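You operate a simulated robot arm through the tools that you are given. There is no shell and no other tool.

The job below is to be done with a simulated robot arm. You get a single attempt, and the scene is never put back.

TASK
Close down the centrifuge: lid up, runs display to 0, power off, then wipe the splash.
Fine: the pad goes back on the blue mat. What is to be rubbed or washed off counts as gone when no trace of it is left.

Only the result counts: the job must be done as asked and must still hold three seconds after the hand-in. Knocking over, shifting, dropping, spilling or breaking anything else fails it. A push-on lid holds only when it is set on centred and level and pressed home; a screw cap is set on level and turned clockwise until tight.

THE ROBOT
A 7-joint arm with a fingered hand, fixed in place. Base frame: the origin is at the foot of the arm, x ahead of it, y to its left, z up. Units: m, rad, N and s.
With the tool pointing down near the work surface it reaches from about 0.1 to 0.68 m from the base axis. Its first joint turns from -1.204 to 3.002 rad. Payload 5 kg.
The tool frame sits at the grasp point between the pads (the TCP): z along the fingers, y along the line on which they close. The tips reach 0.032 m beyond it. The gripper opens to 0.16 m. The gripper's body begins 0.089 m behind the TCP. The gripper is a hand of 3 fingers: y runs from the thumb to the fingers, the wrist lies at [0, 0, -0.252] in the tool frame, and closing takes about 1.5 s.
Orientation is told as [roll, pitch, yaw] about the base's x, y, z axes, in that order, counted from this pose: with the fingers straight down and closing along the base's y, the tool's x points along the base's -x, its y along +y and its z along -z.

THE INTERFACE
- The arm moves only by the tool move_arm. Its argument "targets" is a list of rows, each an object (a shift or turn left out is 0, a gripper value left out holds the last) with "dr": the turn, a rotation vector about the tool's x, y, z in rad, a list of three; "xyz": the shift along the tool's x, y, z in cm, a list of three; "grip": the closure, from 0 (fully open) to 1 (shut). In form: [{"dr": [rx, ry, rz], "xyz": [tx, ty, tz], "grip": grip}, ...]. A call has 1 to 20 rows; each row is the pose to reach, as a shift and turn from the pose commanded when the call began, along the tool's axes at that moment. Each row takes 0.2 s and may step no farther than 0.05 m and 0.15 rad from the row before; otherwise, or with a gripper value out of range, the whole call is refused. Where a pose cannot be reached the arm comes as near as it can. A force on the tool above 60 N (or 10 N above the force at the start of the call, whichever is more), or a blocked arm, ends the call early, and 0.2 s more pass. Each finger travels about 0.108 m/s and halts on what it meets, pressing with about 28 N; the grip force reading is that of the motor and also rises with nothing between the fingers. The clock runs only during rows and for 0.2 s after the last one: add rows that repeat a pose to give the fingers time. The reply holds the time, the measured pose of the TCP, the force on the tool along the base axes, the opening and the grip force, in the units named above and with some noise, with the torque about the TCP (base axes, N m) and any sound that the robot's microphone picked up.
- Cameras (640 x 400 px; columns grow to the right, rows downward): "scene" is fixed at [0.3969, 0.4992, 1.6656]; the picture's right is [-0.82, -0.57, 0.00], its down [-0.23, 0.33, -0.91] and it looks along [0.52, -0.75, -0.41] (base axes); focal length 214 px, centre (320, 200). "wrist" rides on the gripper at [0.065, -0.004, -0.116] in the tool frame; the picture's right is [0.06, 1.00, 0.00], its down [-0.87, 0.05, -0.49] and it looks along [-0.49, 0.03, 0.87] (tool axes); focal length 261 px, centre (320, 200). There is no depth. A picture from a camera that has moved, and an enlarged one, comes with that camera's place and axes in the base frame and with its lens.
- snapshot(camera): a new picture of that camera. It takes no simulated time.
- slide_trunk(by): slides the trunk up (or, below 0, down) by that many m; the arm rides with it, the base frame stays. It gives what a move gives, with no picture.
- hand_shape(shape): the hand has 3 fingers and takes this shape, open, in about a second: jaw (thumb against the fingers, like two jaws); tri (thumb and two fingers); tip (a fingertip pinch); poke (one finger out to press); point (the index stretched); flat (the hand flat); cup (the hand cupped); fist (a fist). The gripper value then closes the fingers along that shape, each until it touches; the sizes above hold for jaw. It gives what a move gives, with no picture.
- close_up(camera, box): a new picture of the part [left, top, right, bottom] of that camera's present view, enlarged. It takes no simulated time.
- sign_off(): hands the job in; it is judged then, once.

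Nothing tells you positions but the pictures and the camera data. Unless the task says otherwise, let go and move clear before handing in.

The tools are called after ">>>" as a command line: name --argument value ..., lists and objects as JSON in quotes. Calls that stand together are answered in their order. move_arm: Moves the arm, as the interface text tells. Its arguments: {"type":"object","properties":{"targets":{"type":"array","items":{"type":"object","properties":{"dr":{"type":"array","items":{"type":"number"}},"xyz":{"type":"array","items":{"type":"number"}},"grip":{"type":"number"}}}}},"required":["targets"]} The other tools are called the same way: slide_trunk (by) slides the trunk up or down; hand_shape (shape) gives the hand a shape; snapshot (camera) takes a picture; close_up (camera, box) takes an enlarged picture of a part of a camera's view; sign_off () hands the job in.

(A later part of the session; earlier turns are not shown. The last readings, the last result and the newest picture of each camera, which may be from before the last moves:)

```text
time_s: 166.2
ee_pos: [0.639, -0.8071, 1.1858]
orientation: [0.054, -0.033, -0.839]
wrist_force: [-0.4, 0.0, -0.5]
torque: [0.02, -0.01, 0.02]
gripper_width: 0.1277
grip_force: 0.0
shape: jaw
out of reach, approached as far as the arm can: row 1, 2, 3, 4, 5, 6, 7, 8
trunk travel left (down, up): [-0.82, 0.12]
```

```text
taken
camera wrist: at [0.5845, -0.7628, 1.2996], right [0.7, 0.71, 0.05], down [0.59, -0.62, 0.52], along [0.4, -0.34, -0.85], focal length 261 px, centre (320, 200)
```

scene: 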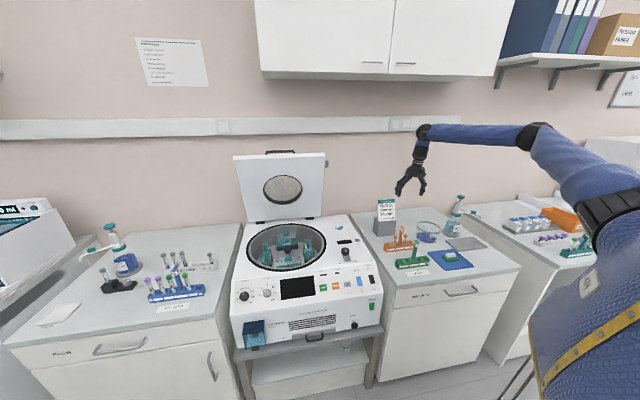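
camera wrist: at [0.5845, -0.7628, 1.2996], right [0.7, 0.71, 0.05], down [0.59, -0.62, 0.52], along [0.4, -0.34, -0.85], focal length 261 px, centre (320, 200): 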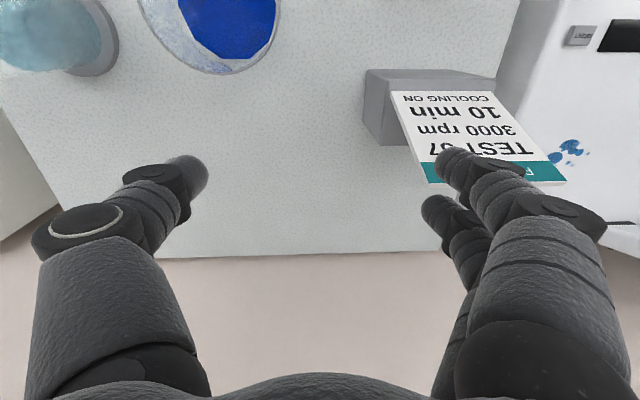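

>>> move_arm --targets '[{"xyz": [-0.3, -2, -1]}, {"xyz": [-0.6, -4, -2]}, {"xyz": [-0.9, -6, -3]}, {"xyz": [-1.1, -8, -4]}, {"xyz": [-1.3, -10, -5]}, {"xyz": [-1.3, -12, -5]}, {"xyz": [-1.3, -12, -5]}, {"xyz": [-1.3, -12, -5]}]'

>>> snapshot --camera "scene"

```text
time_s: 168.0
ee_pos: [0.6277, -0.9066, 1.1829]
orientation: [0.054, -0.034, -0.84]
wrist_force: [-0.3, 0.6, 1.0]
torque: [0.04, -0.04, 0.01]
gripper_width: 0.1278
grip_force: 0.1
shape: jaw
out of reach, approached as far as the arm can: row 1, 2, 3, 4, 5, 6, 7, 8
trunk travel left (down, up): [-0.82, 0.12]
```

```text
taken
```

scene: 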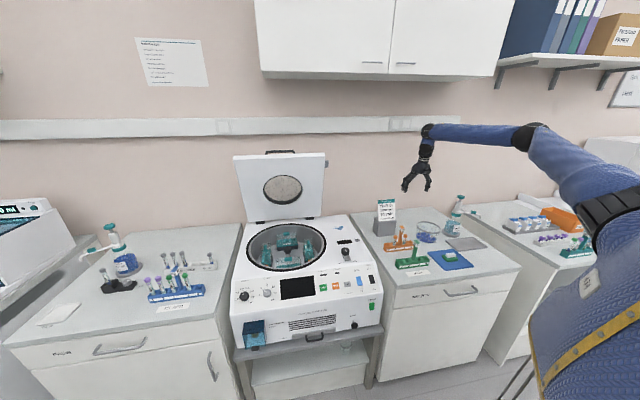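

>>> move_arm --targets '[{"xyz": [0.9, -1.9, -0.5]}, {"xyz": [1.8, -3.8, -1]}, {"xyz": [2.7, -5.7, -1.5]}, {"xyz": [3.6, -7.6, -2]}, {"xyz": [4.5, -9.4, -2]}, {"xyz": [6, -11, -2]}, {"xyz": [6, -11, -2]}, {"xyz": [6, -11, -2]}]'

>>> snapshot --camera "scene"

```text
time_s: 169.8
ee_pos: [0.5925, -0.9352, 1.1471]
orientation: [0.052, -0.034, -0.84]
wrist_force: [0.1, 0.8, -0.2]
torque: [-0.03, 0.04, -0.02]
gripper_width: 0.1279
grip_force: 0.0
shape: jaw
out of reach, approached as far as the arm can: row 1, 2, 3, 4, 5, 6, 7, 8
trunk travel left (down, up): [-0.82, 0.12]
```

```text
taken
```

scene: 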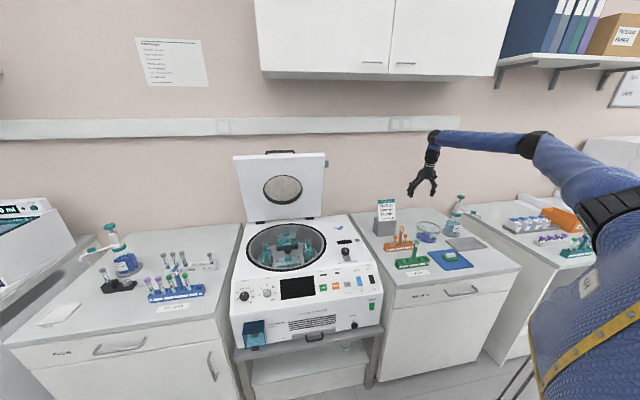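

>>> snapshot --camera "wrist"

>>> close_up --camera "scene" --box '[370, 110, 500, 280]'

```text
taken
camera wrist: at [0.5385, -0.8909, 1.2609], right [0.7, 0.71, 0.05], down [0.59, -0.62, 0.52], along [0.4, -0.34, -0.85], focal length 261 px, centre (320, 200)
```

wrist: 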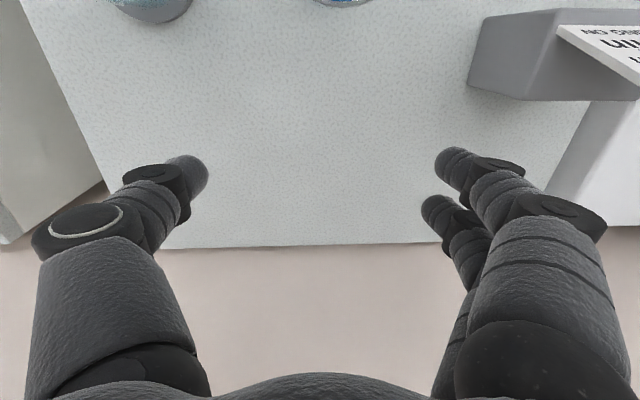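

```text
2.35 times, centred on (435, 195) of scene
camera zoom: at [0.3969, 0.4992, 1.6656], right [-0.82, -0.57, 0.0], down [-0.23, 0.33, -0.91], along [0.52, -0.75, -0.41], focal length 505 px, centre (49, 212)
```

zoom: 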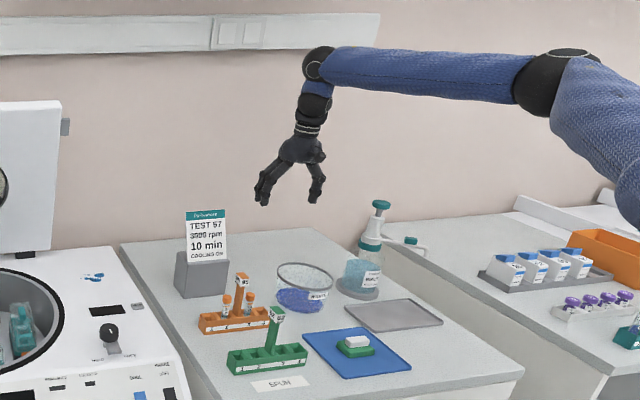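

>>> move_arm --targets '[{"xyz": [1, 0, -1]}, {"xyz": [3, 0, -2]}, {"xyz": [5, 0, -3]}, {"xyz": [7, 0, -4]}, {"xyz": [9, 0, -5]}, {"xyz": [11, 0, -5]}, {"xyz": [13, 0, -5]}, {"xyz": [15, 0, -5]}, {"xyz": [15, 0, -5]}]'

>>> snapshot --camera "scene"

```text
time_s: 171.8
ee_pos: [0.6036, -0.8433, 1.1377]
orientation: [0.054, -0.034, -0.839]
wrist_force: [0.8, 0.1, 0.1]
torque: [-0.03, 0.0, 0.05]
gripper_width: 0.1278
grip_force: 0.1
shape: jaw
out of reach, approached as far as the arm can: row 1, 2, 3, 4, 5, 6, 7, 8, 9
trunk travel left (down, up): [-0.82, 0.12]
```

```text
taken
```

scene: 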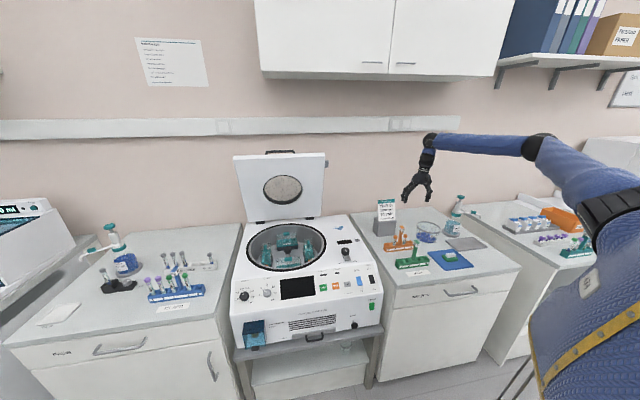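

I now understand it: with the hand high relative to the shoulder the forearm is horizontal and forced left. With the trunk at maximum and the hand low, the forearm hangs down and the mat comes within range, so I'll go back to mid-workspace and do that.

>>> move_arm --targets '[{"xyz": [3.7, 2.7, -1]}, {"xyz": [7.4, 5.3, -2]}, {"xyz": [11, 7.9, -3]}, {"xyz": [14.7, 10.6, -4]}, {"xyz": [18.4, 13.2, -5]}, {"xyz": [22, 15.8, -6]}, {"xyz": [25.7, 18.5, -7]}, {"xyz": [29.3, 21.1, -8]}, {"xyz": [33, 23.7, -9]}, {"xyz": [36.7, 26.4, -10]}, {"xyz": [40.3, 29, -10]}, {"xyz": [40.3, 29, -10]}]'

>>> slide_trunk --by 0.12

>>> snapshot --camera "scene"

```text
time_s: 174.4
ee_pos: [0.5403, -0.3597, 1.2422]
orientation: [0.055, -0.032, -0.839]
wrist_force: [-1.1, 0.1, -0.2]
torque: [-0.01, 0.01, -0.02]
gripper_width: 0.1278
grip_force: 0.0
shape: jaw
out of reach, approached as far as the arm can: row 1, 2, 3, 4, 5, 6
trunk travel left (down, up): [-0.82, 0.12]
```

```text
time_s: 175.9
ee_pos: [0.5402, -0.3595, 1.3604]
orientation: [0.053, -0.034, -0.84]
wrist_force: [1.2, -0.6, -0.2]
torque: [-0.02, 0.03, 0.02]
gripper_width: 0.1281
grip_force: 0.1
shape: jaw
trunk travel left (down, up): [-0.94, 0.0]
```

```text
taken
```

scene: 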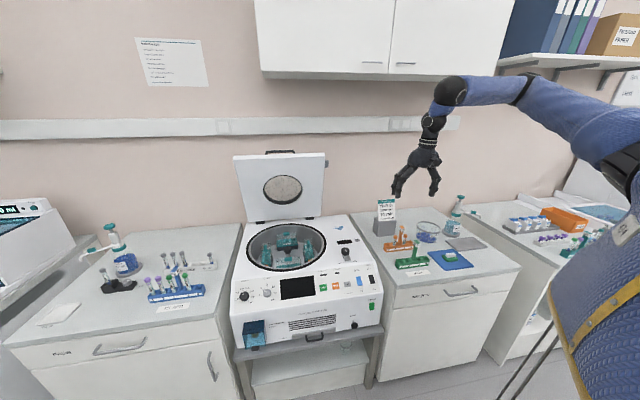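

>>> move_arm --targets '[{"xyz": [0, 0, 4], "dr": [0.02, 0.01, 0]}, {"xyz": [0, 0, 8], "dr": [0.04, 0.02, 0]}, {"xyz": [0, 0, 12], "dr": [0.053, 0.034, 0]}, {"xyz": [0, 0, 16], "dr": [0.053, 0.034, 0]}, {"xyz": [0, 0, 20], "dr": [0.053, 0.034, 0]}, {"xyz": [0, 0, 23], "dr": [0.053, 0.034, 0]}, {"xyz": [0, 0, 23], "dr": [0.053, 0.034, 0]}]'

>>> snapshot --camera "wrist"

```text
time_s: 177.5
ee_pos: [0.5535, -0.3552, 1.1324]
orientation: [0.0, 0.001, -0.839]
wrist_force: [0.2, 0.2, 0.1]
torque: [0.03, -0.02, 0.01]
gripper_width: 0.1279
grip_force: 0.0
shape: jaw
trunk travel left (down, up): [-0.94, 0.0]
```

```text
taken
camera wrist: at [0.5055, -0.3096, 1.2489], right [0.7, 0.71, 0.0], down [0.62, -0.61, 0.49], along [0.35, -0.34, -0.87], focal length 261 px, centre (320, 200)
```

wrist: 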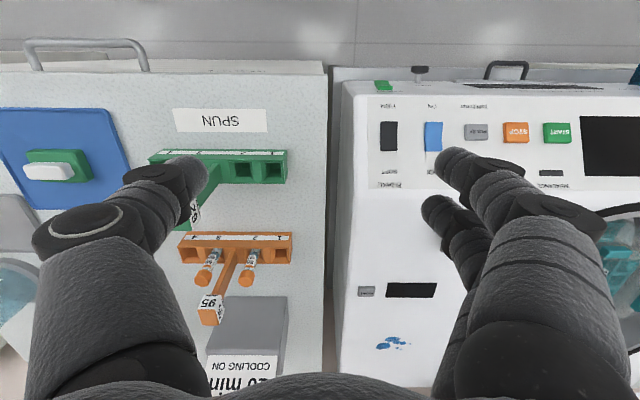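

>>> move_arm --targets '[{"xyz": [0, -2.5, 0]}, {"xyz": [0, -5, 0]}, {"xyz": [0, -7.5, 0]}, {"xyz": [0, -10, 0]}, {"xyz": [-0.5, -12.5, 0]}, {"xyz": [-1, -15, 0]}, {"xyz": [-1.5, -17.5, 0]}, {"xyz": [-2, -20, 0]}, {"xyz": [-2.5, -22.5, 0]}, {"xyz": [-3, -25, 0]}, {"xyz": [-3, -25, 0]}]'

>>> snapshot --camera "scene"

>>> snapshot --camera "wrist"

```text
time_s: 179.9
ee_pos: [0.3874, -0.5456, 1.133]
orientation: [0.0, 0.002, -0.84]
wrist_force: [0.6, 0.0, -0.3]
torque: [0.02, 0.04, 0.02]
gripper_width: 0.1278
grip_force: 0.0
shape: jaw
trunk travel left (down, up): [-0.94, 0.0]
```

```text
taken
```

scene: 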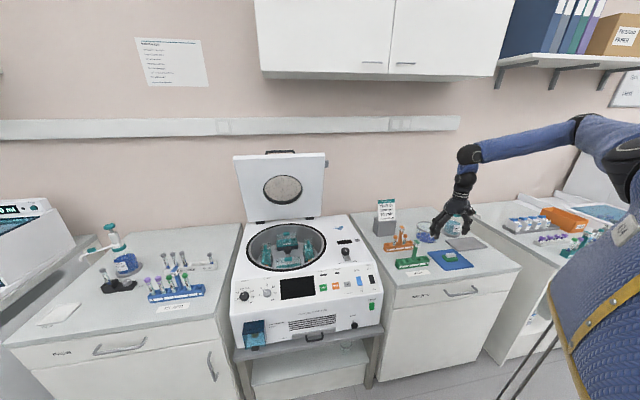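

```text
taken
camera wrist: at [0.3405, -0.5006, 1.248], right [0.7, 0.71, 0.0], down [0.62, -0.61, 0.49], along [0.35, -0.34, -0.87], focal length 261 px, centre (320, 200)
```

wrist: 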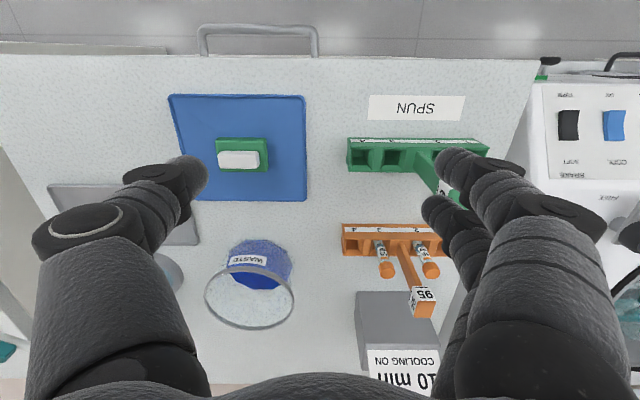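

That works: the hand now reaches the mat area. The pad's white grip is at (0.3535, -0.655, top 0.934), long axis along the bench. I'll move over it and yaw to 0.73 so the fingers close across its narrow width.

>>> move_arm --targets '[{"xyz": [-1.5, -2.5, 0]}, {"xyz": [-3, -5, 0]}, {"xyz": [-4.5, -7.5, 0]}, {"xyz": [-5.8, -9.8, 1]}, {"xyz": [-5.8, -9.8, 1]}]'

>>> move_arm --targets '[{"dr": [0, 0, -0.14]}, {"dr": [0, 0, -0.28]}, {"dr": [0, 0, -0.42]}, {"dr": [0, 0, -0.56]}, {"dr": [0, 0, -0.7]}, {"dr": [0, 0, -0.84]}, {"dr": [0, 0, -0.98]}, {"dr": [0, 0, -1.12]}, {"dr": [0, 0, -1.26]}, {"dr": [0, 0, -1.4]}, {"dr": [0, 0, -1.54]}, {"dr": [0, 0, -1.57]}, {"dr": [0, 0, -1.57]}]'

>>> snapshot --camera "wrist"

>>> snapshot --camera "scene"

```text
time_s: 181.1
ee_pos: [0.3528, -0.6548, 1.1221]
orientation: [0.0, 0.0, -0.841]
wrist_force: [0.3, -0.2, -0.2]
torque: [0.02, 0.0, 0.01]
gripper_width: 0.128
grip_force: 0.0
shape: jaw
trunk travel left (down, up): [-0.94, 0.0]
```

```text
time_s: 183.9
ee_pos: [0.3555, -0.6551, 1.1214]
orientation: [0.0, 0.001, 0.731]
wrist_force: [-0.7, 0.0, -0.3]
torque: [-0.02, 0.01, 0.01]
gripper_width: 0.1278
grip_force: 0.1
shape: jaw
trunk travel left (down, up): [-0.94, 0.0]
```

```text
taken
camera wrist: at [0.3088, -0.7016, 1.2374], right [-0.71, 0.7, 0.0], down [0.61, 0.62, 0.49], along [0.34, 0.35, -0.87], focal length 261 px, centre (320, 200)
```

wrist: 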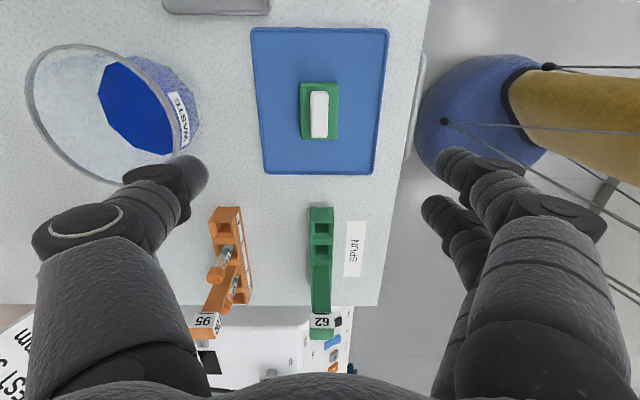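

```text
taken
```

scene: 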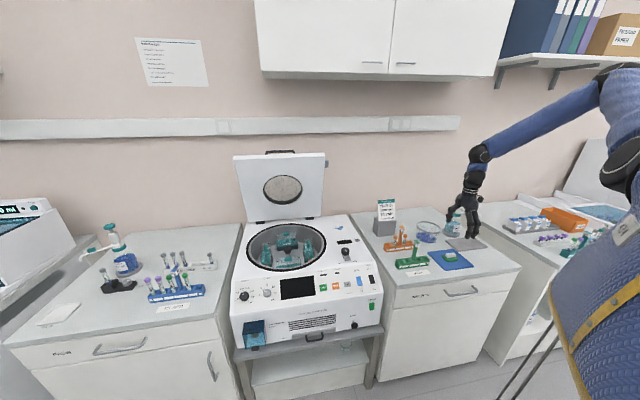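

The view is clear and the white block lines up with the fingers. I'll narrow the grip and descend in stages.

>>> move_arm --targets '[{"xyz": [0.3, 0, 3], "grip": 0.6}, {"xyz": [0.3, 0, 6]}, {"xyz": [0.3, 0, 9]}, {"xyz": [0.3, 0, 12]}, {"xyz": [0.3, 0, 12]}]'

>>> snapshot --camera "wrist"

```text
time_s: 185.1
ee_pos: [0.3506, -0.6549, 1.0001]
orientation: [0.002, -0.001, 0.732]
wrist_force: [0.5, -0.6, -0.1]
torque: [-0.03, -0.03, -0.02]
gripper_width: 0.0644
grip_force: 0.1
shape: jaw
trunk travel left (down, up): [-0.94, 0.0]
```

```text
taken
camera wrist: at [0.3049, -0.7014, 1.1167], right [-0.71, 0.7, 0.0], down [0.61, 0.62, 0.49], along [0.34, 0.35, -0.87], focal length 261 px, centre (320, 200)
```

wrist: 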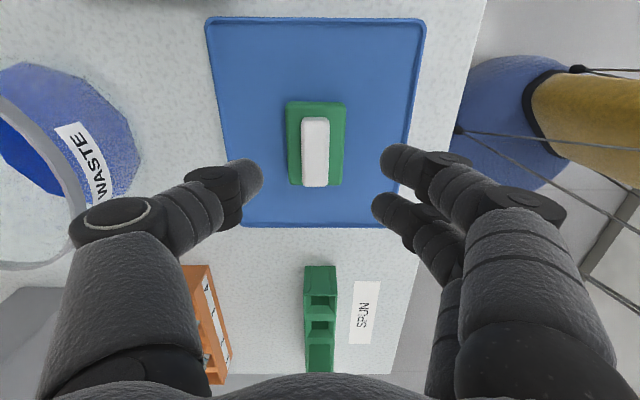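

>>> move_arm --targets '[{"xyz": [0.1, -0.35, 1.5]}, {"xyz": [0.1, -0.35, 3]}, {"xyz": [0.1, -0.35, 4.2]}, {"xyz": [0.1, -0.35, 4.2]}]'

>>> snapshot --camera "wrist"

>>> close_up --camera "scene" --box '[420, 220, 500, 290]'

```text
time_s: 186.1
ee_pos: [0.3527, -0.6599, 0.9575]
orientation: [-0.001, 0.001, 0.733]
wrist_force: [-0.2, 0.2, 0.0]
torque: [-0.04, 0.01, -0.02]
gripper_width: 0.0647
grip_force: 0.1
shape: jaw
trunk travel left (down, up): [-0.94, 0.0]
```

```text
taken
camera wrist: at [0.3068, -0.7068, 1.074], right [-0.71, 0.7, 0.0], down [0.61, 0.62, 0.49], along [0.34, 0.35, -0.87], focal length 261 px, centre (320, 200)
```

wrist: 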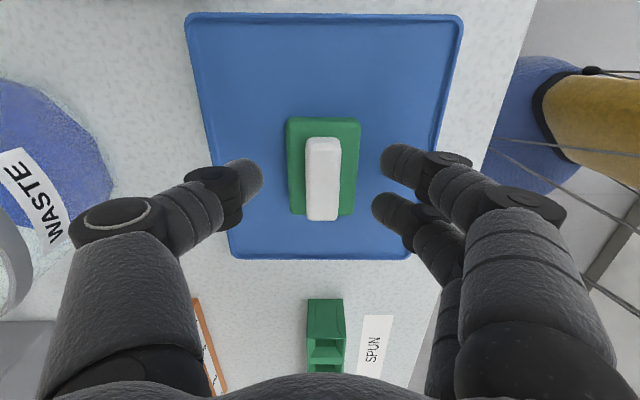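

```text
5.71 times, centred on (460, 255) of scene
camera zoom: at [0.3969, 0.4992, 1.6656], right [-0.82, -0.57, 0.0], down [-0.23, 0.33, -0.91], along [0.52, -0.75, -0.41], focal length 1226 px, centre (-480, -114)
```

zoom: 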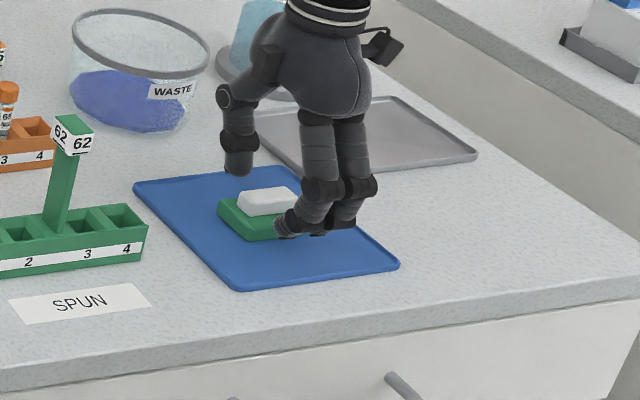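

>>> move_arm --targets '[{"xyz": [0, 0.1, 0.4]}, {"xyz": [0, 0.1, 0.4], "grip": 0.75}, {"xyz": [0, 0.1, 0.4], "grip": 0.9}, {"xyz": [0, 0.1, 0.4], "grip": 0.95}, {"xyz": [0, 0.1, 0.4], "grip": 0.95}]'

>>> snapshot --camera "wrist"

>>> close_up --camera "scene" --box '[420, 220, 500, 290]'

```text
time_s: 187.3
ee_pos: [0.3522, -0.6589, 0.9554]
orientation: [0.001, 0.0, 0.73]
wrist_force: [-0.1, 0.6, 0.4]
torque: [0.02, 0.02, 0.02]
gripper_width: 0.0208
grip_force: 27.9
shape: jaw
trunk travel left (down, up): [-0.94, 0.0]
```

```text
taken
camera wrist: at [0.3063, -0.7064, 1.0711], right [-0.71, 0.7, 0.0], down [0.61, 0.62, 0.49], along [0.34, 0.35, -0.87], focal length 261 px, centre (320, 200)
```

wrist: 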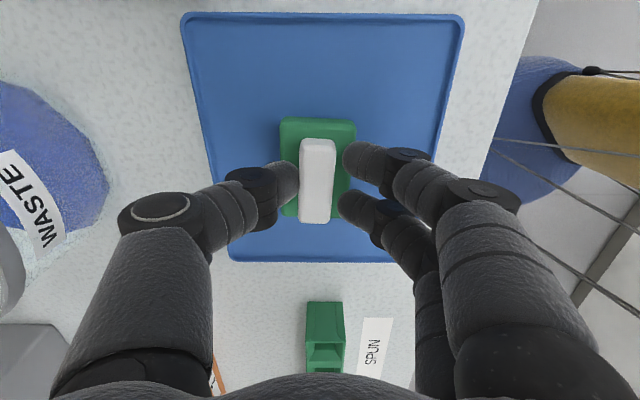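

```text
5.71 times, centred on (460, 255) of scene
camera zoom: at [0.3969, 0.4992, 1.6656], right [-0.82, -0.57, 0.0], down [-0.23, 0.33, -0.91], along [0.52, -0.75, -0.41], focal length 1226 px, centre (-480, -114)
```

zoom: 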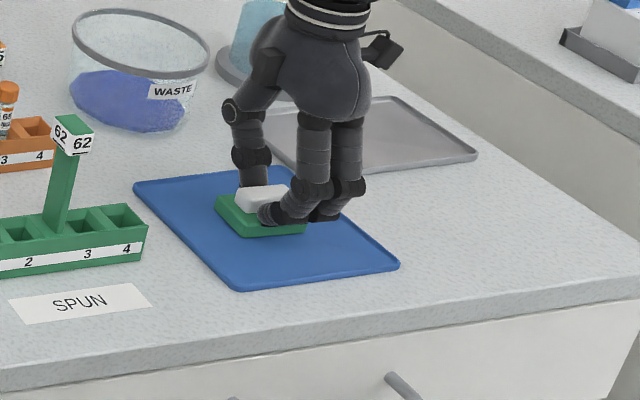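

>>> move_arm --targets '[{"xyz": [0, 0, -1.5]}, {"xyz": [0, 0, -4]}, {"xyz": [0, 0, -8]}, {"xyz": [0, 0, -12]}, {"xyz": [0, 0, -16]}, {"xyz": [0, 0, -16]}]'

>>> snapshot --camera "wrist"

>>> close_up --camera "scene" --box '[420, 190, 500, 290]'

```text
time_s: 188.7
ee_pos: [0.3533, -0.6593, 1.1155]
orientation: [0.003, 0.0, 0.732]
wrist_force: [-0.6, -1.1, -0.4]
torque: [0.03, 0.01, -0.01]
gripper_width: 0.0207
grip_force: 27.9
shape: jaw
trunk travel left (down, up): [-0.94, 0.0]
```

```text
taken
camera wrist: at [0.3069, -0.707, 1.2309], right [-0.71, 0.7, 0.0], down [0.61, 0.62, 0.49], along [0.34, 0.35, -0.87], focal length 261 px, centre (320, 200)
```

wrist: 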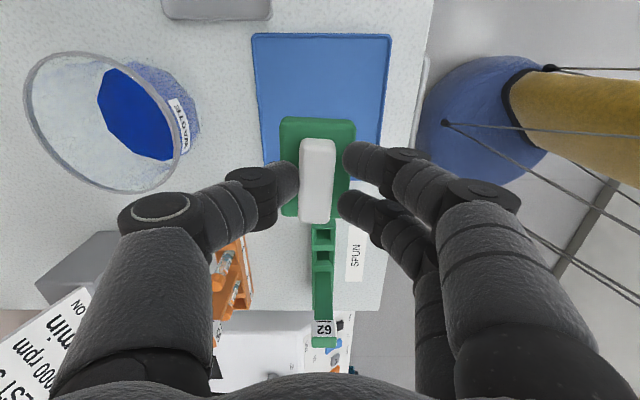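

```text
4.00 times, centred on (460, 240) of scene
camera zoom: at [0.3969, 0.4992, 1.6656], right [-0.82, -0.57, 0.0], down [-0.23, 0.33, -0.91], along [0.52, -0.75, -0.41], focal length 858 px, centre (-240, 40)
```

zoom: 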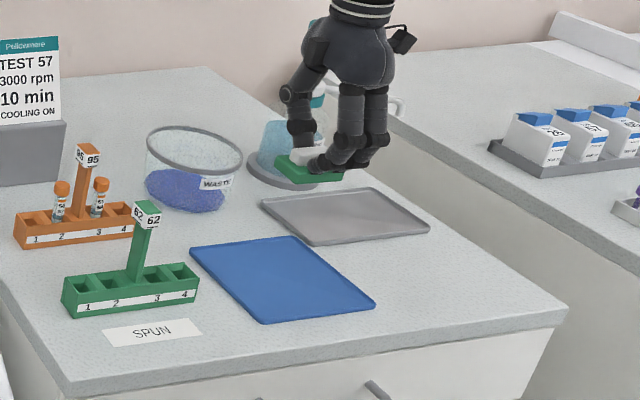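

The pad is held level. Now I'll retrace the clear path along the front of the bench back toward the centrifuge.

>>> move_arm --targets '[{"xyz": [-1, 3, -2]}, {"xyz": [-3, 6, -3]}, {"xyz": [-7, 8, -3]}, {"xyz": [-11, 9, -3]}, {"xyz": [-15, 9, -3]}, {"xyz": [-19, 9, -3]}, {"xyz": [-23, 9, -3]}, {"xyz": [-27, 9, -3]}, {"xyz": [-31, 9, -3]}, {"xyz": [-35, 9, -3]}, {"xyz": [-35, 9, -3]}]'

>>> snapshot --camera "scene"

```text
time_s: 191.1
ee_pos: [0.4033, -0.4944, 1.1445]
orientation: [0.001, -0.002, 0.732]
wrist_force: [1.1, -0.2, 0.2]
torque: [-0.01, 0.0, -0.01]
gripper_width: 0.0205
grip_force: 28.2
shape: jaw
out of reach, approached as far as the arm can: row 6, 7, 8, 9, 10, 11
trunk travel left (down, up): [-0.94, 0.0]
```

```text
taken
```

scene: 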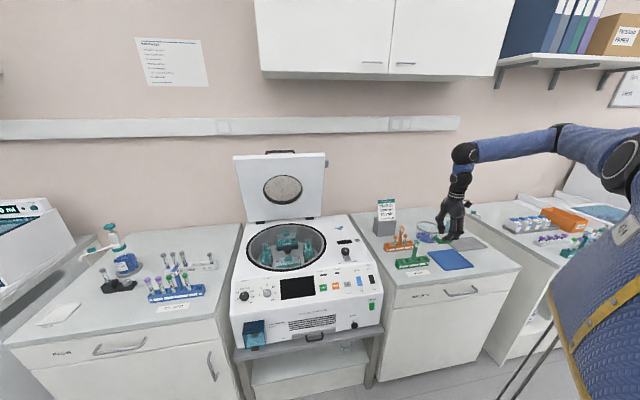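

>>> move_arm --targets '[{"dr": [0, 0, 0.14]}, {"dr": [0, 0, 0.28]}, {"dr": [0, 0, 0.42]}, {"dr": [0, 0, 0.56]}, {"dr": [0, 0, 0.7]}, {"dr": [0, 0, 0.84]}, {"dr": [0, 0, 0.98]}, {"dr": [0, 0, 1.12]}, {"dr": [0, 0, 1.26]}, {"dr": [0, 0, 1.4]}, {"dr": [0, 0, 1.54]}, {"dr": [0, 0, 1.54]}]'

```text
time_s: 193.7
ee_pos: [0.4087, -0.4934, 1.1464]
orientation: [0.001, 0.0, -0.811]
wrist_force: [0.5, -1.3, 0.6]
torque: [0.0, 0.03, -0.01]
gripper_width: 0.0185
grip_force: 28.1
shape: jaw
trunk travel left (down, up): [-0.94, 0.0]
```

>>> move_arm --targets '[{"xyz": [0, 4, 0]}, {"xyz": [0, 8, 0]}, {"xyz": [0, 12, 0]}, {"xyz": [0, 16, 0]}, {"xyz": [0, 20, 0]}, {"xyz": [0, 24, 0]}, {"xyz": [0, 28, 0]}, {"xyz": [0, 32, 0]}, {"xyz": [0, 36, 0]}, {"xyz": [0, 36, 0]}]'

>>> snapshot --camera "wrist"

>>> snapshot --camera "scene"

```text
time_s: 195.9
ee_pos: [0.6689, -0.246, 1.1458]
orientation: [0.003, 0.001, -0.81]
wrist_force: [-0.8, 0.1, -1.1]
torque: [-0.02, -0.02, -0.04]
gripper_width: 0.0186
grip_force: 28.0
shape: jaw
trunk travel left (down, up): [-0.94, 0.0]
```

```text
taken
camera wrist: at [0.6206, -0.2014, 1.2621], right [0.68, 0.73, 0.0], down [0.64, -0.59, 0.49], along [0.36, -0.33, -0.87], focal length 261 px, centre (320, 200)
```

wrist: 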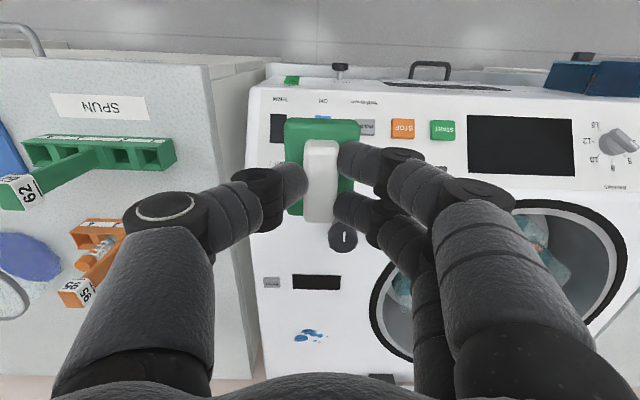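

```text
taken
```

scene: 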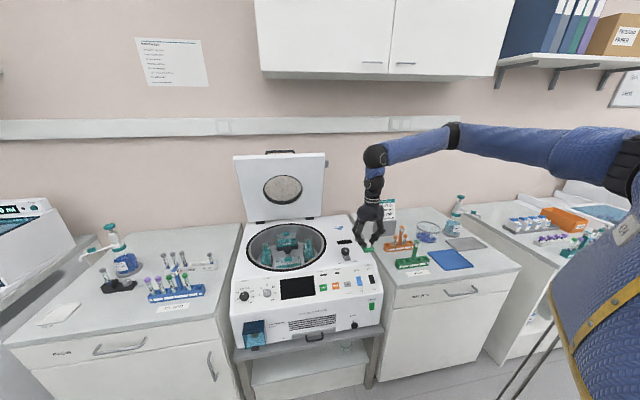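

The lid is now almost vertical, so there's room over the splash. I'll carry the pad over the centrifuge top to hover above it.

>>> move_arm --targets '[{"xyz": [-4.5, 0, 0]}, {"xyz": [-9, 0, 0]}, {"xyz": [-13.5, 0.5, 0]}, {"xyz": [-18, 0.5, 1]}, {"xyz": [-22.5, 1, 2]}, {"xyz": [-27, 1, 3]}, {"xyz": [-31.5, 1.5, 4]}, {"xyz": [-36, 1.5, 5]}, {"xyz": [-40.5, 1.8, 6]}, {"xyz": [-43, 1.8, 7]}, {"xyz": [-43, 1.8, 7]}]'

>>> snapshot --camera "wrist"

>>> close_up --camera "scene" --box '[300, 150, 420, 270]'

```text
time_s: 198.3
ee_pos: [0.9791, -0.5422, 1.0784]
orientation: [0.0, 0.002, -0.809]
wrist_force: [-1.0, 0.1, 0.2]
torque: [-0.01, -0.03, -0.04]
gripper_width: 0.0187
grip_force: 27.6
shape: jaw
trunk travel left (down, up): [-0.94, 0.0]
```

```text
taken
camera wrist: at [0.9308, -0.4978, 1.1942], right [0.68, 0.73, 0.0], down [0.64, -0.59, 0.49], along [0.36, -0.33, -0.87], focal length 261 px, centre (320, 200)
```

wrist: 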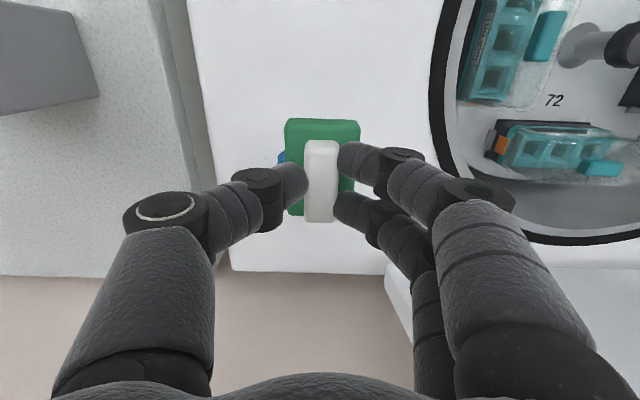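

```text
3.33 times, centred on (360, 210) of scene
camera zoom: at [0.3969, 0.4992, 1.6656], right [-0.82, -0.57, 0.0], down [-0.23, 0.33, -0.91], along [0.52, -0.75, -0.41], focal length 715 px, centre (187, 167)
```

zoom: 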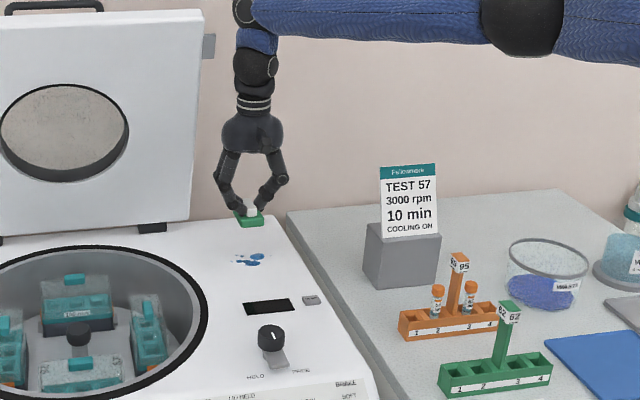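

The pad hovers right by the splash, which covers roughly u 0.31–0.395 and v 1.07–1.125. I'll move to its right-hand end and lower until contact.

>>> move_arm --targets '[{"xyz": [-1.5, -2.5, 1]}, {"xyz": [-3.6, -4.5, 3]}, {"xyz": [-3.6, -4.8, 6]}, {"xyz": [-3.6, -4.8, 8.5]}, {"xyz": [-3.6, -4.8, 9.3]}, {"xyz": [-3.6, -4.8, 9.3]}]'

>>> snapshot --camera "wrist"

>>> close_up --camera "scene" --box '[310, 170, 390, 270]'

```text
time_s: 199.7
ee_pos: [0.9689, -0.6019, 0.9824]
orientation: [0.0, 0.0, -0.809]
wrist_force: [-0.7, 0.3, -0.6]
torque: [0.01, 0.0, 0.01]
gripper_width: 0.0185
grip_force: 28.2
shape: jaw
trunk travel left (down, up): [-0.94, 0.0]
```

```text
taken
camera wrist: at [0.9203, -0.5569, 1.0984], right [0.68, 0.73, 0.0], down [0.64, -0.59, 0.49], along [0.36, -0.33, -0.87], focal length 261 px, centre (320, 200)
```

wrist: 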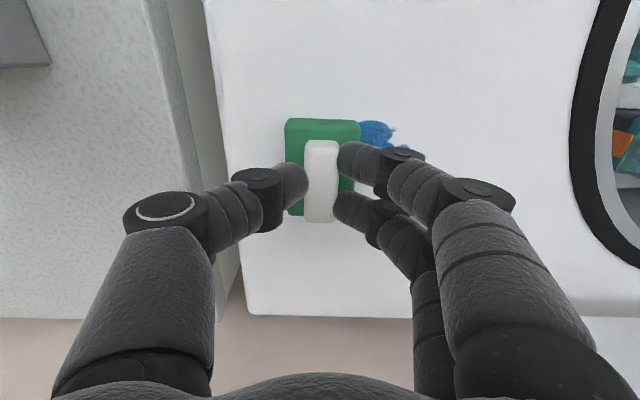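

```text
4.00 times, centred on (350, 220) of scene
camera zoom: at [0.3969, 0.4992, 1.6656], right [-0.82, -0.57, 0.0], down [-0.23, 0.33, -0.91], along [0.52, -0.75, -0.41], focal length 858 px, centre (200, 120)
```

zoom: 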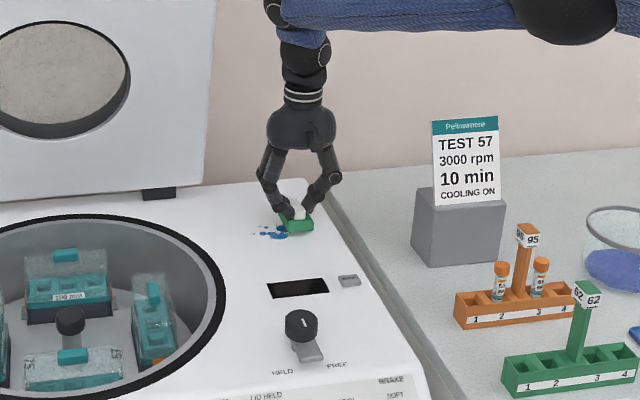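

>>> move_arm --targets '[{"xyz": [1.0, 0, 0.4]}, {"xyz": [1.0, 0, 0.7]}, {"xyz": [1.0, 0, 0.7]}]'

```text
time_s: 200.5
ee_pos: [0.9624, -0.5941, 0.9751]
orientation: [0.001, 0.0, -0.811]
wrist_force: [0.5, -0.3, -0.5]
torque: [0.0, -0.02, -0.01]
gripper_width: 0.0184
grip_force: 27.7
shape: jaw
trunk travel left (down, up): [-0.94, 0.0]
```

>>> move_arm --targets '[{"xyz": [0, 0, 0.3]}, {"xyz": [0, 0, 0.6]}, {"xyz": [0, 0, 0.6]}]'

```text
time_s: 201.3
ee_pos: [0.9635, -0.5924, 0.9716]
orientation: [-0.001, -0.001, -0.808]
wrist_force: [0.9, -2.2, 12.9]
torque: [-0.07, -0.11, -0.01]
gripper_width: 0.0186
grip_force: 28.3
shape: jaw
trunk travel left (down, up): [-0.94, 0.0]
```

The pad is in contact at about 13 N. I'll wipe back and forth along the splash.

>>> move_arm --targets '[{"xyz": [0, 2, 0]}, {"xyz": [0, 4, 0]}, {"xyz": [0, 6, 0]}, {"xyz": [0, 8, 0]}, {"xyz": [0, 9.5, 0]}, {"xyz": [0, 7.5, 0]}, {"xyz": [0, 5, 0]}, {"xyz": [0, 2.5, 0]}, {"xyz": [0, 0, 0]}, {"xyz": [0, -1, 0]}, {"xyz": [0, 1.5, 0]}, {"xyz": [0, 4, 0]}, {"xyz": [0, 6.5, 0]}, {"xyz": [0, 9, 0]}, {"xyz": [0, 9.5, 0]}, {"xyz": [0, 7, 0]}, {"xyz": [0, 4.5, 0]}, {"xyz": [0, 2, 0]}, {"xyz": [0, -1, 0]}, {"xyz": [0, -1, 0]}]'

>>> snapshot --camera "wrist"

>>> close_up --camera "scene" --box '[310, 180, 370, 250]'

```text
time_s: 205.5
ee_pos: [0.9544, -0.5966, 0.9723]
orientation: [0.002, -0.001, -0.81]
wrist_force: [4.5, 0.9, 17.4]
torque: [0.1, -0.22, -0.01]
gripper_width: 0.02
grip_force: 28.2
shape: jaw
out of reach, approached as far as the arm can: row 5, 14, 15
trunk travel left (down, up): [-0.94, 0.0]
```

```text
taken
camera wrist: at [0.9058, -0.5529, 1.0871], right [0.68, 0.73, 0.0], down [0.64, -0.59, 0.49], along [0.36, -0.33, -0.87], focal length 261 px, centre (320, 200)
```

wrist: 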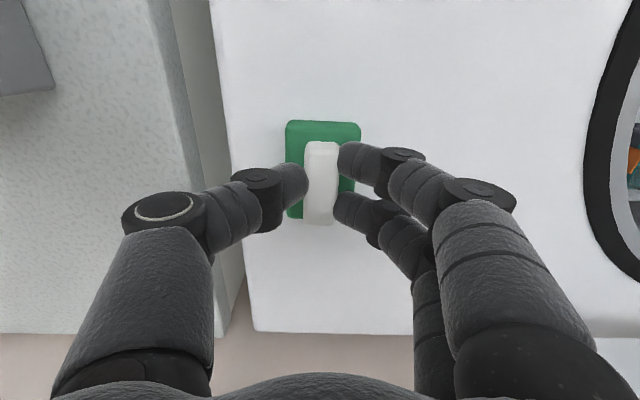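

```text
5.71 times, centred on (340, 215) of scene
camera zoom: at [0.3969, 0.4992, 1.6656], right [-0.82, -0.57, 0.0], down [-0.23, 0.33, -0.91], along [0.52, -0.75, -0.41], focal length 1226 px, centre (206, 114)
```

zoom: 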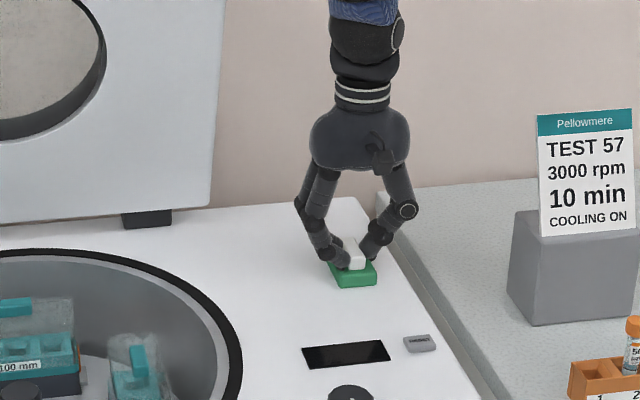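

The splash looks gone, so I'll lift the pad to check what was under it.

>>> move_arm --targets '[{"xyz": [0, 0, -3]}, {"xyz": [0, 0, -7]}, {"xyz": [4, 0, -9]}, {"xyz": [8, 0, -9]}, {"xyz": [12, 0, -9]}, {"xyz": [12, 0, -9]}]'

>>> snapshot --camera "wrist"

>>> close_up --camera "scene" --box '[315, 200, 375, 250]'

```text
time_s: 206.9
ee_pos: [0.8709, -0.5153, 1.0599]
orientation: [0.0, -0.001, -0.809]
wrist_force: [0.1, -0.5, -0.2]
torque: [0.01, 0.01, -0.02]
gripper_width: 0.02
grip_force: 28.1
shape: jaw
trunk travel left (down, up): [-0.94, 0.0]
```

```text
taken
camera wrist: at [0.8222, -0.4708, 1.1761], right [0.68, 0.73, 0.0], down [0.64, -0.59, 0.49], along [0.36, -0.33, -0.87], focal length 261 px, centre (320, 200)
```

wrist: 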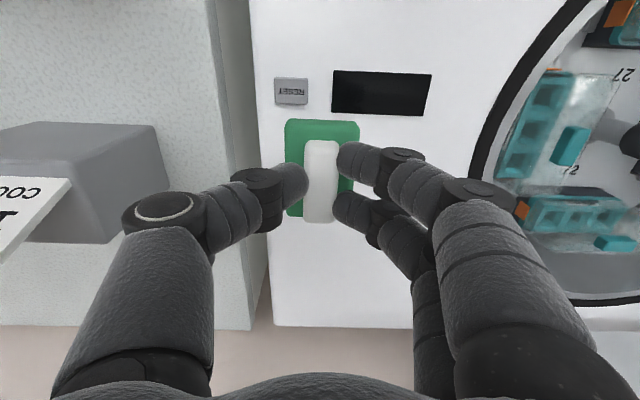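

```text
8.00 times, centred on (345, 225) of scene
camera zoom: at [0.3969, 0.4992, 1.6656], right [-0.82, -0.57, 0.0], down [-0.23, 0.33, -0.91], along [0.52, -0.75, -0.41], focal length 1716 px, centre (120, 0)
```

zoom: 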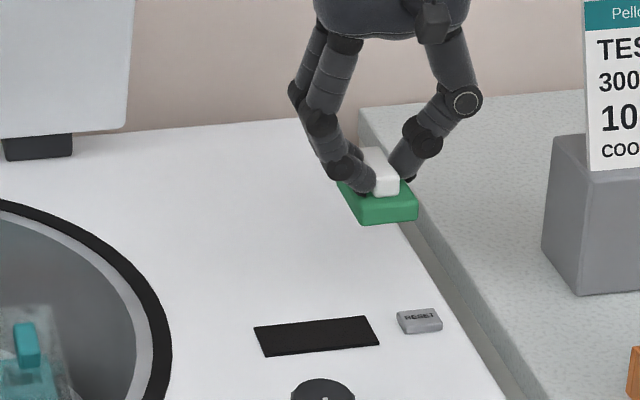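

>>> close_up --camera "scene" --box '[326, 215, 352, 240]'

>>> close_up --camera "wrist" --box '[260, 200, 420, 330]'

```text
16.00 times, centred on (339, 228) of scene
camera zoom: at [0.3969, 0.4992, 1.6656], right [-0.82, -0.57, 0.0], down [-0.23, 0.33, -0.91], along [0.52, -0.75, -0.41], focal length 3432 px, centre (16, -240)
```

zoom: 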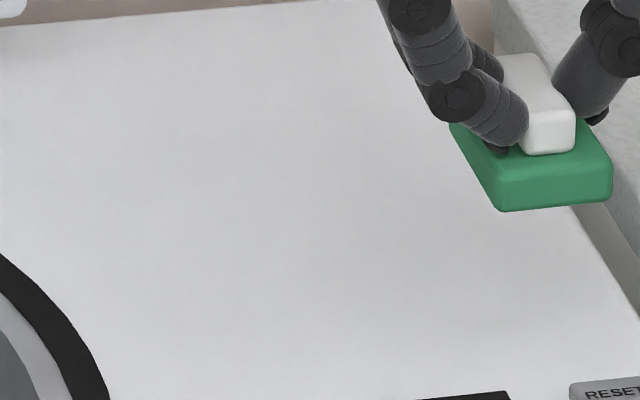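

```text
3.08 times, centred on (340, 265) of wrist
camera zoom: at [0.8222, -0.4708, 1.1761], right [0.68, 0.73, 0.0], down [0.64, -0.59, 0.49], along [0.36, -0.33, -0.87], focal length 802 px, centre (258, 0)
```

zoom: 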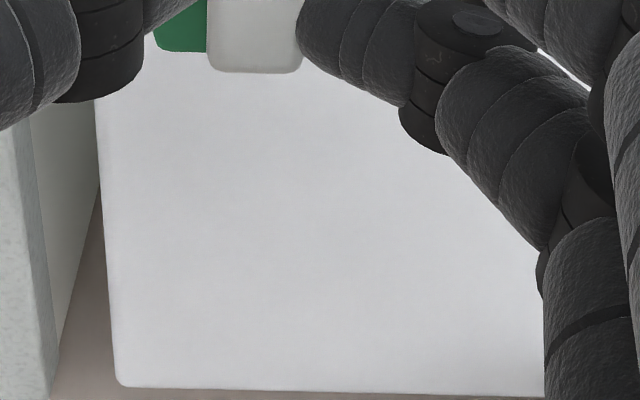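

The surface is clean with no trace left. Now I'll carry the pad back to the mat by the same path.

>>> move_arm --targets '[{"xyz": [0, 0, -4]}, {"xyz": [1, 0, -8.5]}, {"xyz": [5, 0.5, -8.5]}, {"xyz": [9.5, 1, -8.5]}, {"xyz": [14, 1.5, -8.5]}, {"xyz": [18.5, 2, -8.5]}, {"xyz": [23, 2.5, -8.5]}, {"xyz": [27.5, 3, -8.5]}, {"xyz": [32, 3.2, -8.5]}, {"xyz": [33.5, 3.2, -8.5]}, {"xyz": [33.5, 3.2, -8.5]}]'

```text
time_s: 209.3
ee_pos: [0.6658, -0.2492, 1.1458]
orientation: [0.001, -0.001, -0.811]
wrist_force: [-0.5, 0.2, 0.2]
torque: [-0.02, 0.01, 0.0]
gripper_width: 0.0199
grip_force: 27.8
shape: jaw
trunk travel left (down, up): [-0.94, 0.0]
```

>>> move_arm --targets '[{"xyz": [0, -3, 0]}, {"xyz": [0, -6, 0]}, {"xyz": [0, -9, 0]}, {"xyz": [0, -12, 0]}, {"xyz": [0, -15, 0]}, {"xyz": [0, -18, 0]}, {"xyz": [0, -21, 0]}, {"xyz": [0, -24, 0]}, {"xyz": [0, -27, 0]}, {"xyz": [0, -30, 0]}, {"xyz": [0, -33, 0]}, {"xyz": [0, -36, 0]}, {"xyz": [0, -36, 0]}]'

>>> snapshot --camera "wrist"

```text
time_s: 212.1
ee_pos: [0.4095, -0.4975, 1.1459]
orientation: [0.002, 0.0, -0.808]
wrist_force: [0.1, 0.5, -0.9]
torque: [0.02, 0.04, -0.04]
gripper_width: 0.0198
grip_force: 27.8
shape: jaw
trunk travel left (down, up): [-0.94, 0.0]
```

```text
taken
camera wrist: at [0.3602, -0.4541, 1.2617], right [0.68, 0.73, 0.0], down [0.64, -0.59, 0.49], along [0.36, -0.33, -0.87], focal length 261 px, centre (320, 200)
```

wrist: 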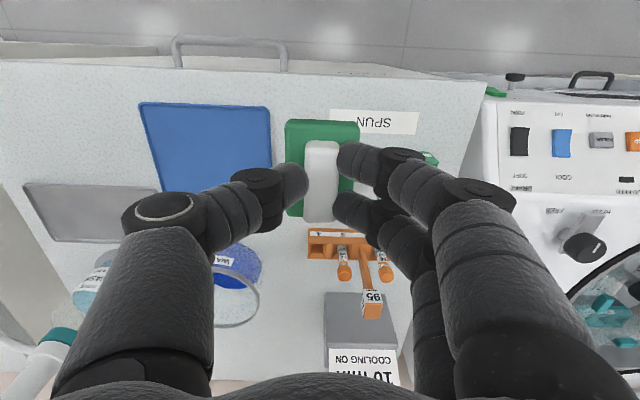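

>>> move_arm --targets '[{"xyz": [-1, -3, 0]}, {"xyz": [-2, -6, 0]}, {"xyz": [-3.5, -9, 0]}, {"xyz": [-5.5, -12, 0]}, {"xyz": [-7.2, -14.5, 0]}, {"xyz": [-7.7, -15.2, 0]}, {"xyz": [-7.7, -15.2, 0]}]'

>>> snapshot --camera "wrist"

>>> close_up --camera "scene" --box '[420, 190, 500, 290]'

```text
time_s: 213.7
ee_pos: [0.3467, -0.6587, 1.1455]
orientation: [0.001, -0.001, -0.81]
wrist_force: [0.3, -0.1, 0.5]
torque: [-0.01, 0.0, 0.0]
gripper_width: 0.0197
grip_force: 28.1
shape: jaw
trunk travel left (down, up): [-0.94, 0.0]
```

```text
taken
camera wrist: at [0.2982, -0.6149, 1.2618], right [0.68, 0.73, 0.0], down [0.64, -0.59, 0.49], along [0.36, -0.33, -0.87], focal length 261 px, centre (320, 200)
```

wrist: 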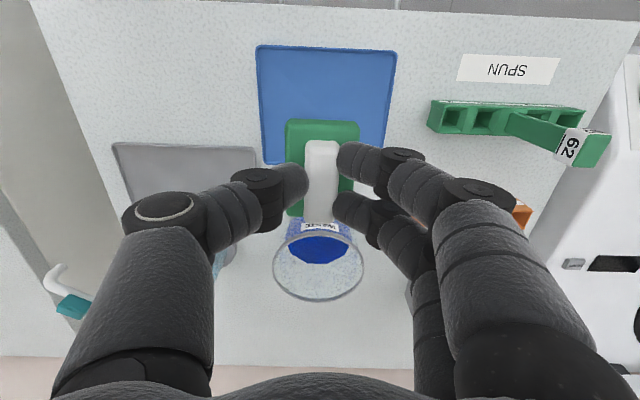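

```text
4.00 times, centred on (460, 240) of scene
camera zoom: at [0.3969, 0.4992, 1.6656], right [-0.82, -0.57, 0.0], down [-0.23, 0.33, -0.91], along [0.52, -0.75, -0.41], focal length 858 px, centre (-240, 40)
```

zoom: 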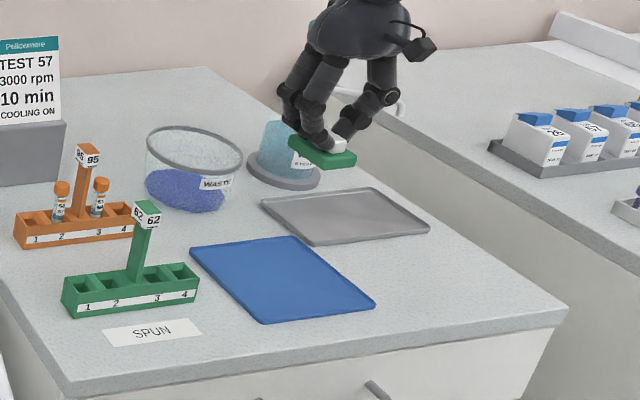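

>>> move_arm --targets '[{"xyz": [-0.2, 0.3, 4]}, {"xyz": [-0.2, 0.3, 8]}, {"xyz": [-0.2, 0.3, 12]}, {"xyz": [-0.2, 0.3, 15]}, {"xyz": [-0.2, 0.3, 17.5]}, {"xyz": [-0.2, 0.3, 17.5]}]'

>>> snapshot --camera "wrist"

>>> close_up --camera "scene" --box '[420, 210, 500, 290]'

```text
time_s: 215.1
ee_pos: [0.3487, -0.6577, 0.9704]
orientation: [0.0, 0.001, -0.81]
wrist_force: [-0.4, -0.6, 0.1]
torque: [0.03, -0.01, -0.01]
gripper_width: 0.0196
grip_force: 28.0
shape: jaw
trunk travel left (down, up): [-0.94, 0.0]
```

```text
taken
camera wrist: at [0.3, -0.6138, 1.0863], right [0.68, 0.73, 0.0], down [0.64, -0.59, 0.49], along [0.36, -0.33, -0.87], focal length 261 px, centre (320, 200)
```

wrist: 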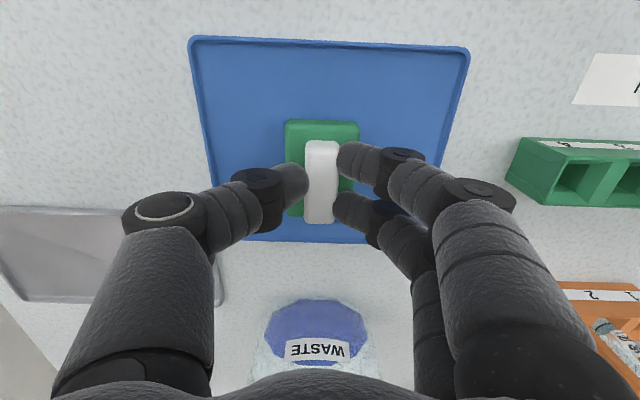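

```text
5.00 times, centred on (460, 250) of scene
camera zoom: at [0.3969, 0.4992, 1.6656], right [-0.82, -0.57, 0.0], down [-0.23, 0.33, -0.91], along [0.52, -0.75, -0.41], focal length 1072 px, centre (-380, -50)
```

zoom: 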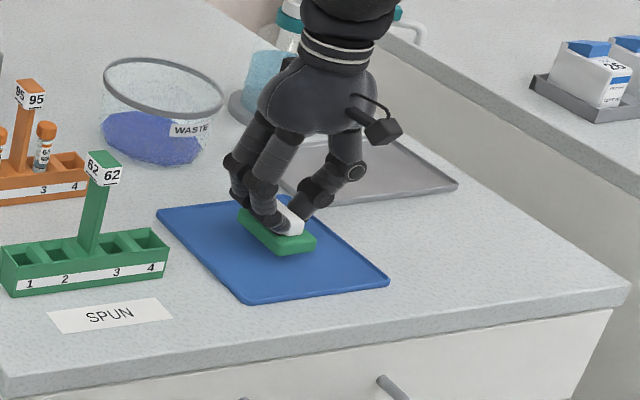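

>>> move_arm --targets '[{"xyz": [0, 0, 0.6]}, {"xyz": [0, 0, 1.1]}, {"xyz": [0, 0, 1.5]}, {"xyz": [0, 0, 1.5]}]'

```text
time_s: 216.1
ee_pos: [0.3493, -0.6578, 0.9551]
orientation: [0.001, -0.001, -0.809]
wrist_force: [-2.2, -0.2, 10.8]
torque: [0.06, -0.01, 0.03]
gripper_width: 0.0197
grip_force: 27.6
shape: jaw
trunk travel left (down, up): [-0.94, 0.0]
```

The pad is resting on the mat. I'll release gently and rise.

>>> move_arm --targets '[{"xyz": [0, 0, -0.1]}, {"xyz": [0, 0, -0.1], "grip": 0.8}, {"xyz": [0, 0, -0.1], "grip": 0.65}, {"xyz": [0, 0, -0.1], "grip": 0.5}, {"xyz": [0, 0, -0.1], "grip": 0.5}, {"xyz": [0, 0, -2]}, {"xyz": [0, 0, -5]}, {"xyz": [0, 0, -9]}, {"xyz": [0, 0, -13]}, {"xyz": [0, 0, -17]}, {"xyz": [0, 0, -17]}]'

>>> snapshot --camera "wrist"

>>> snapshot --camera "scene"

```text
time_s: 218.5
ee_pos: [0.353, -0.6587, 1.1274]
orientation: [0.0, 0.002, -0.809]
wrist_force: [-0.9, -0.2, 0.0]
torque: [0.04, 0.03, 0.0]
gripper_width: 0.0794
grip_force: 0.1
shape: jaw
trunk travel left (down, up): [-0.94, 0.0]
```

```text
taken
camera wrist: at [0.3042, -0.6153, 1.2437], right [0.68, 0.73, 0.0], down [0.64, -0.59, 0.49], along [0.36, -0.33, -0.87], focal length 261 px, centre (320, 200)
```

wrist: 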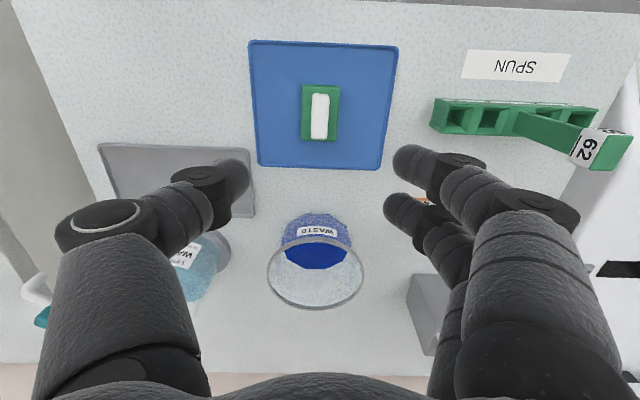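

```text
taken
```

scene: 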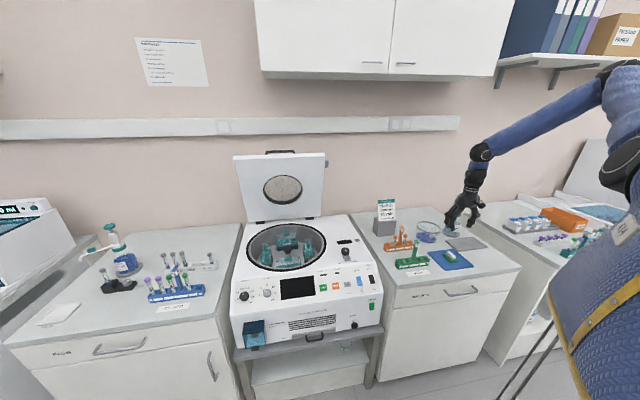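

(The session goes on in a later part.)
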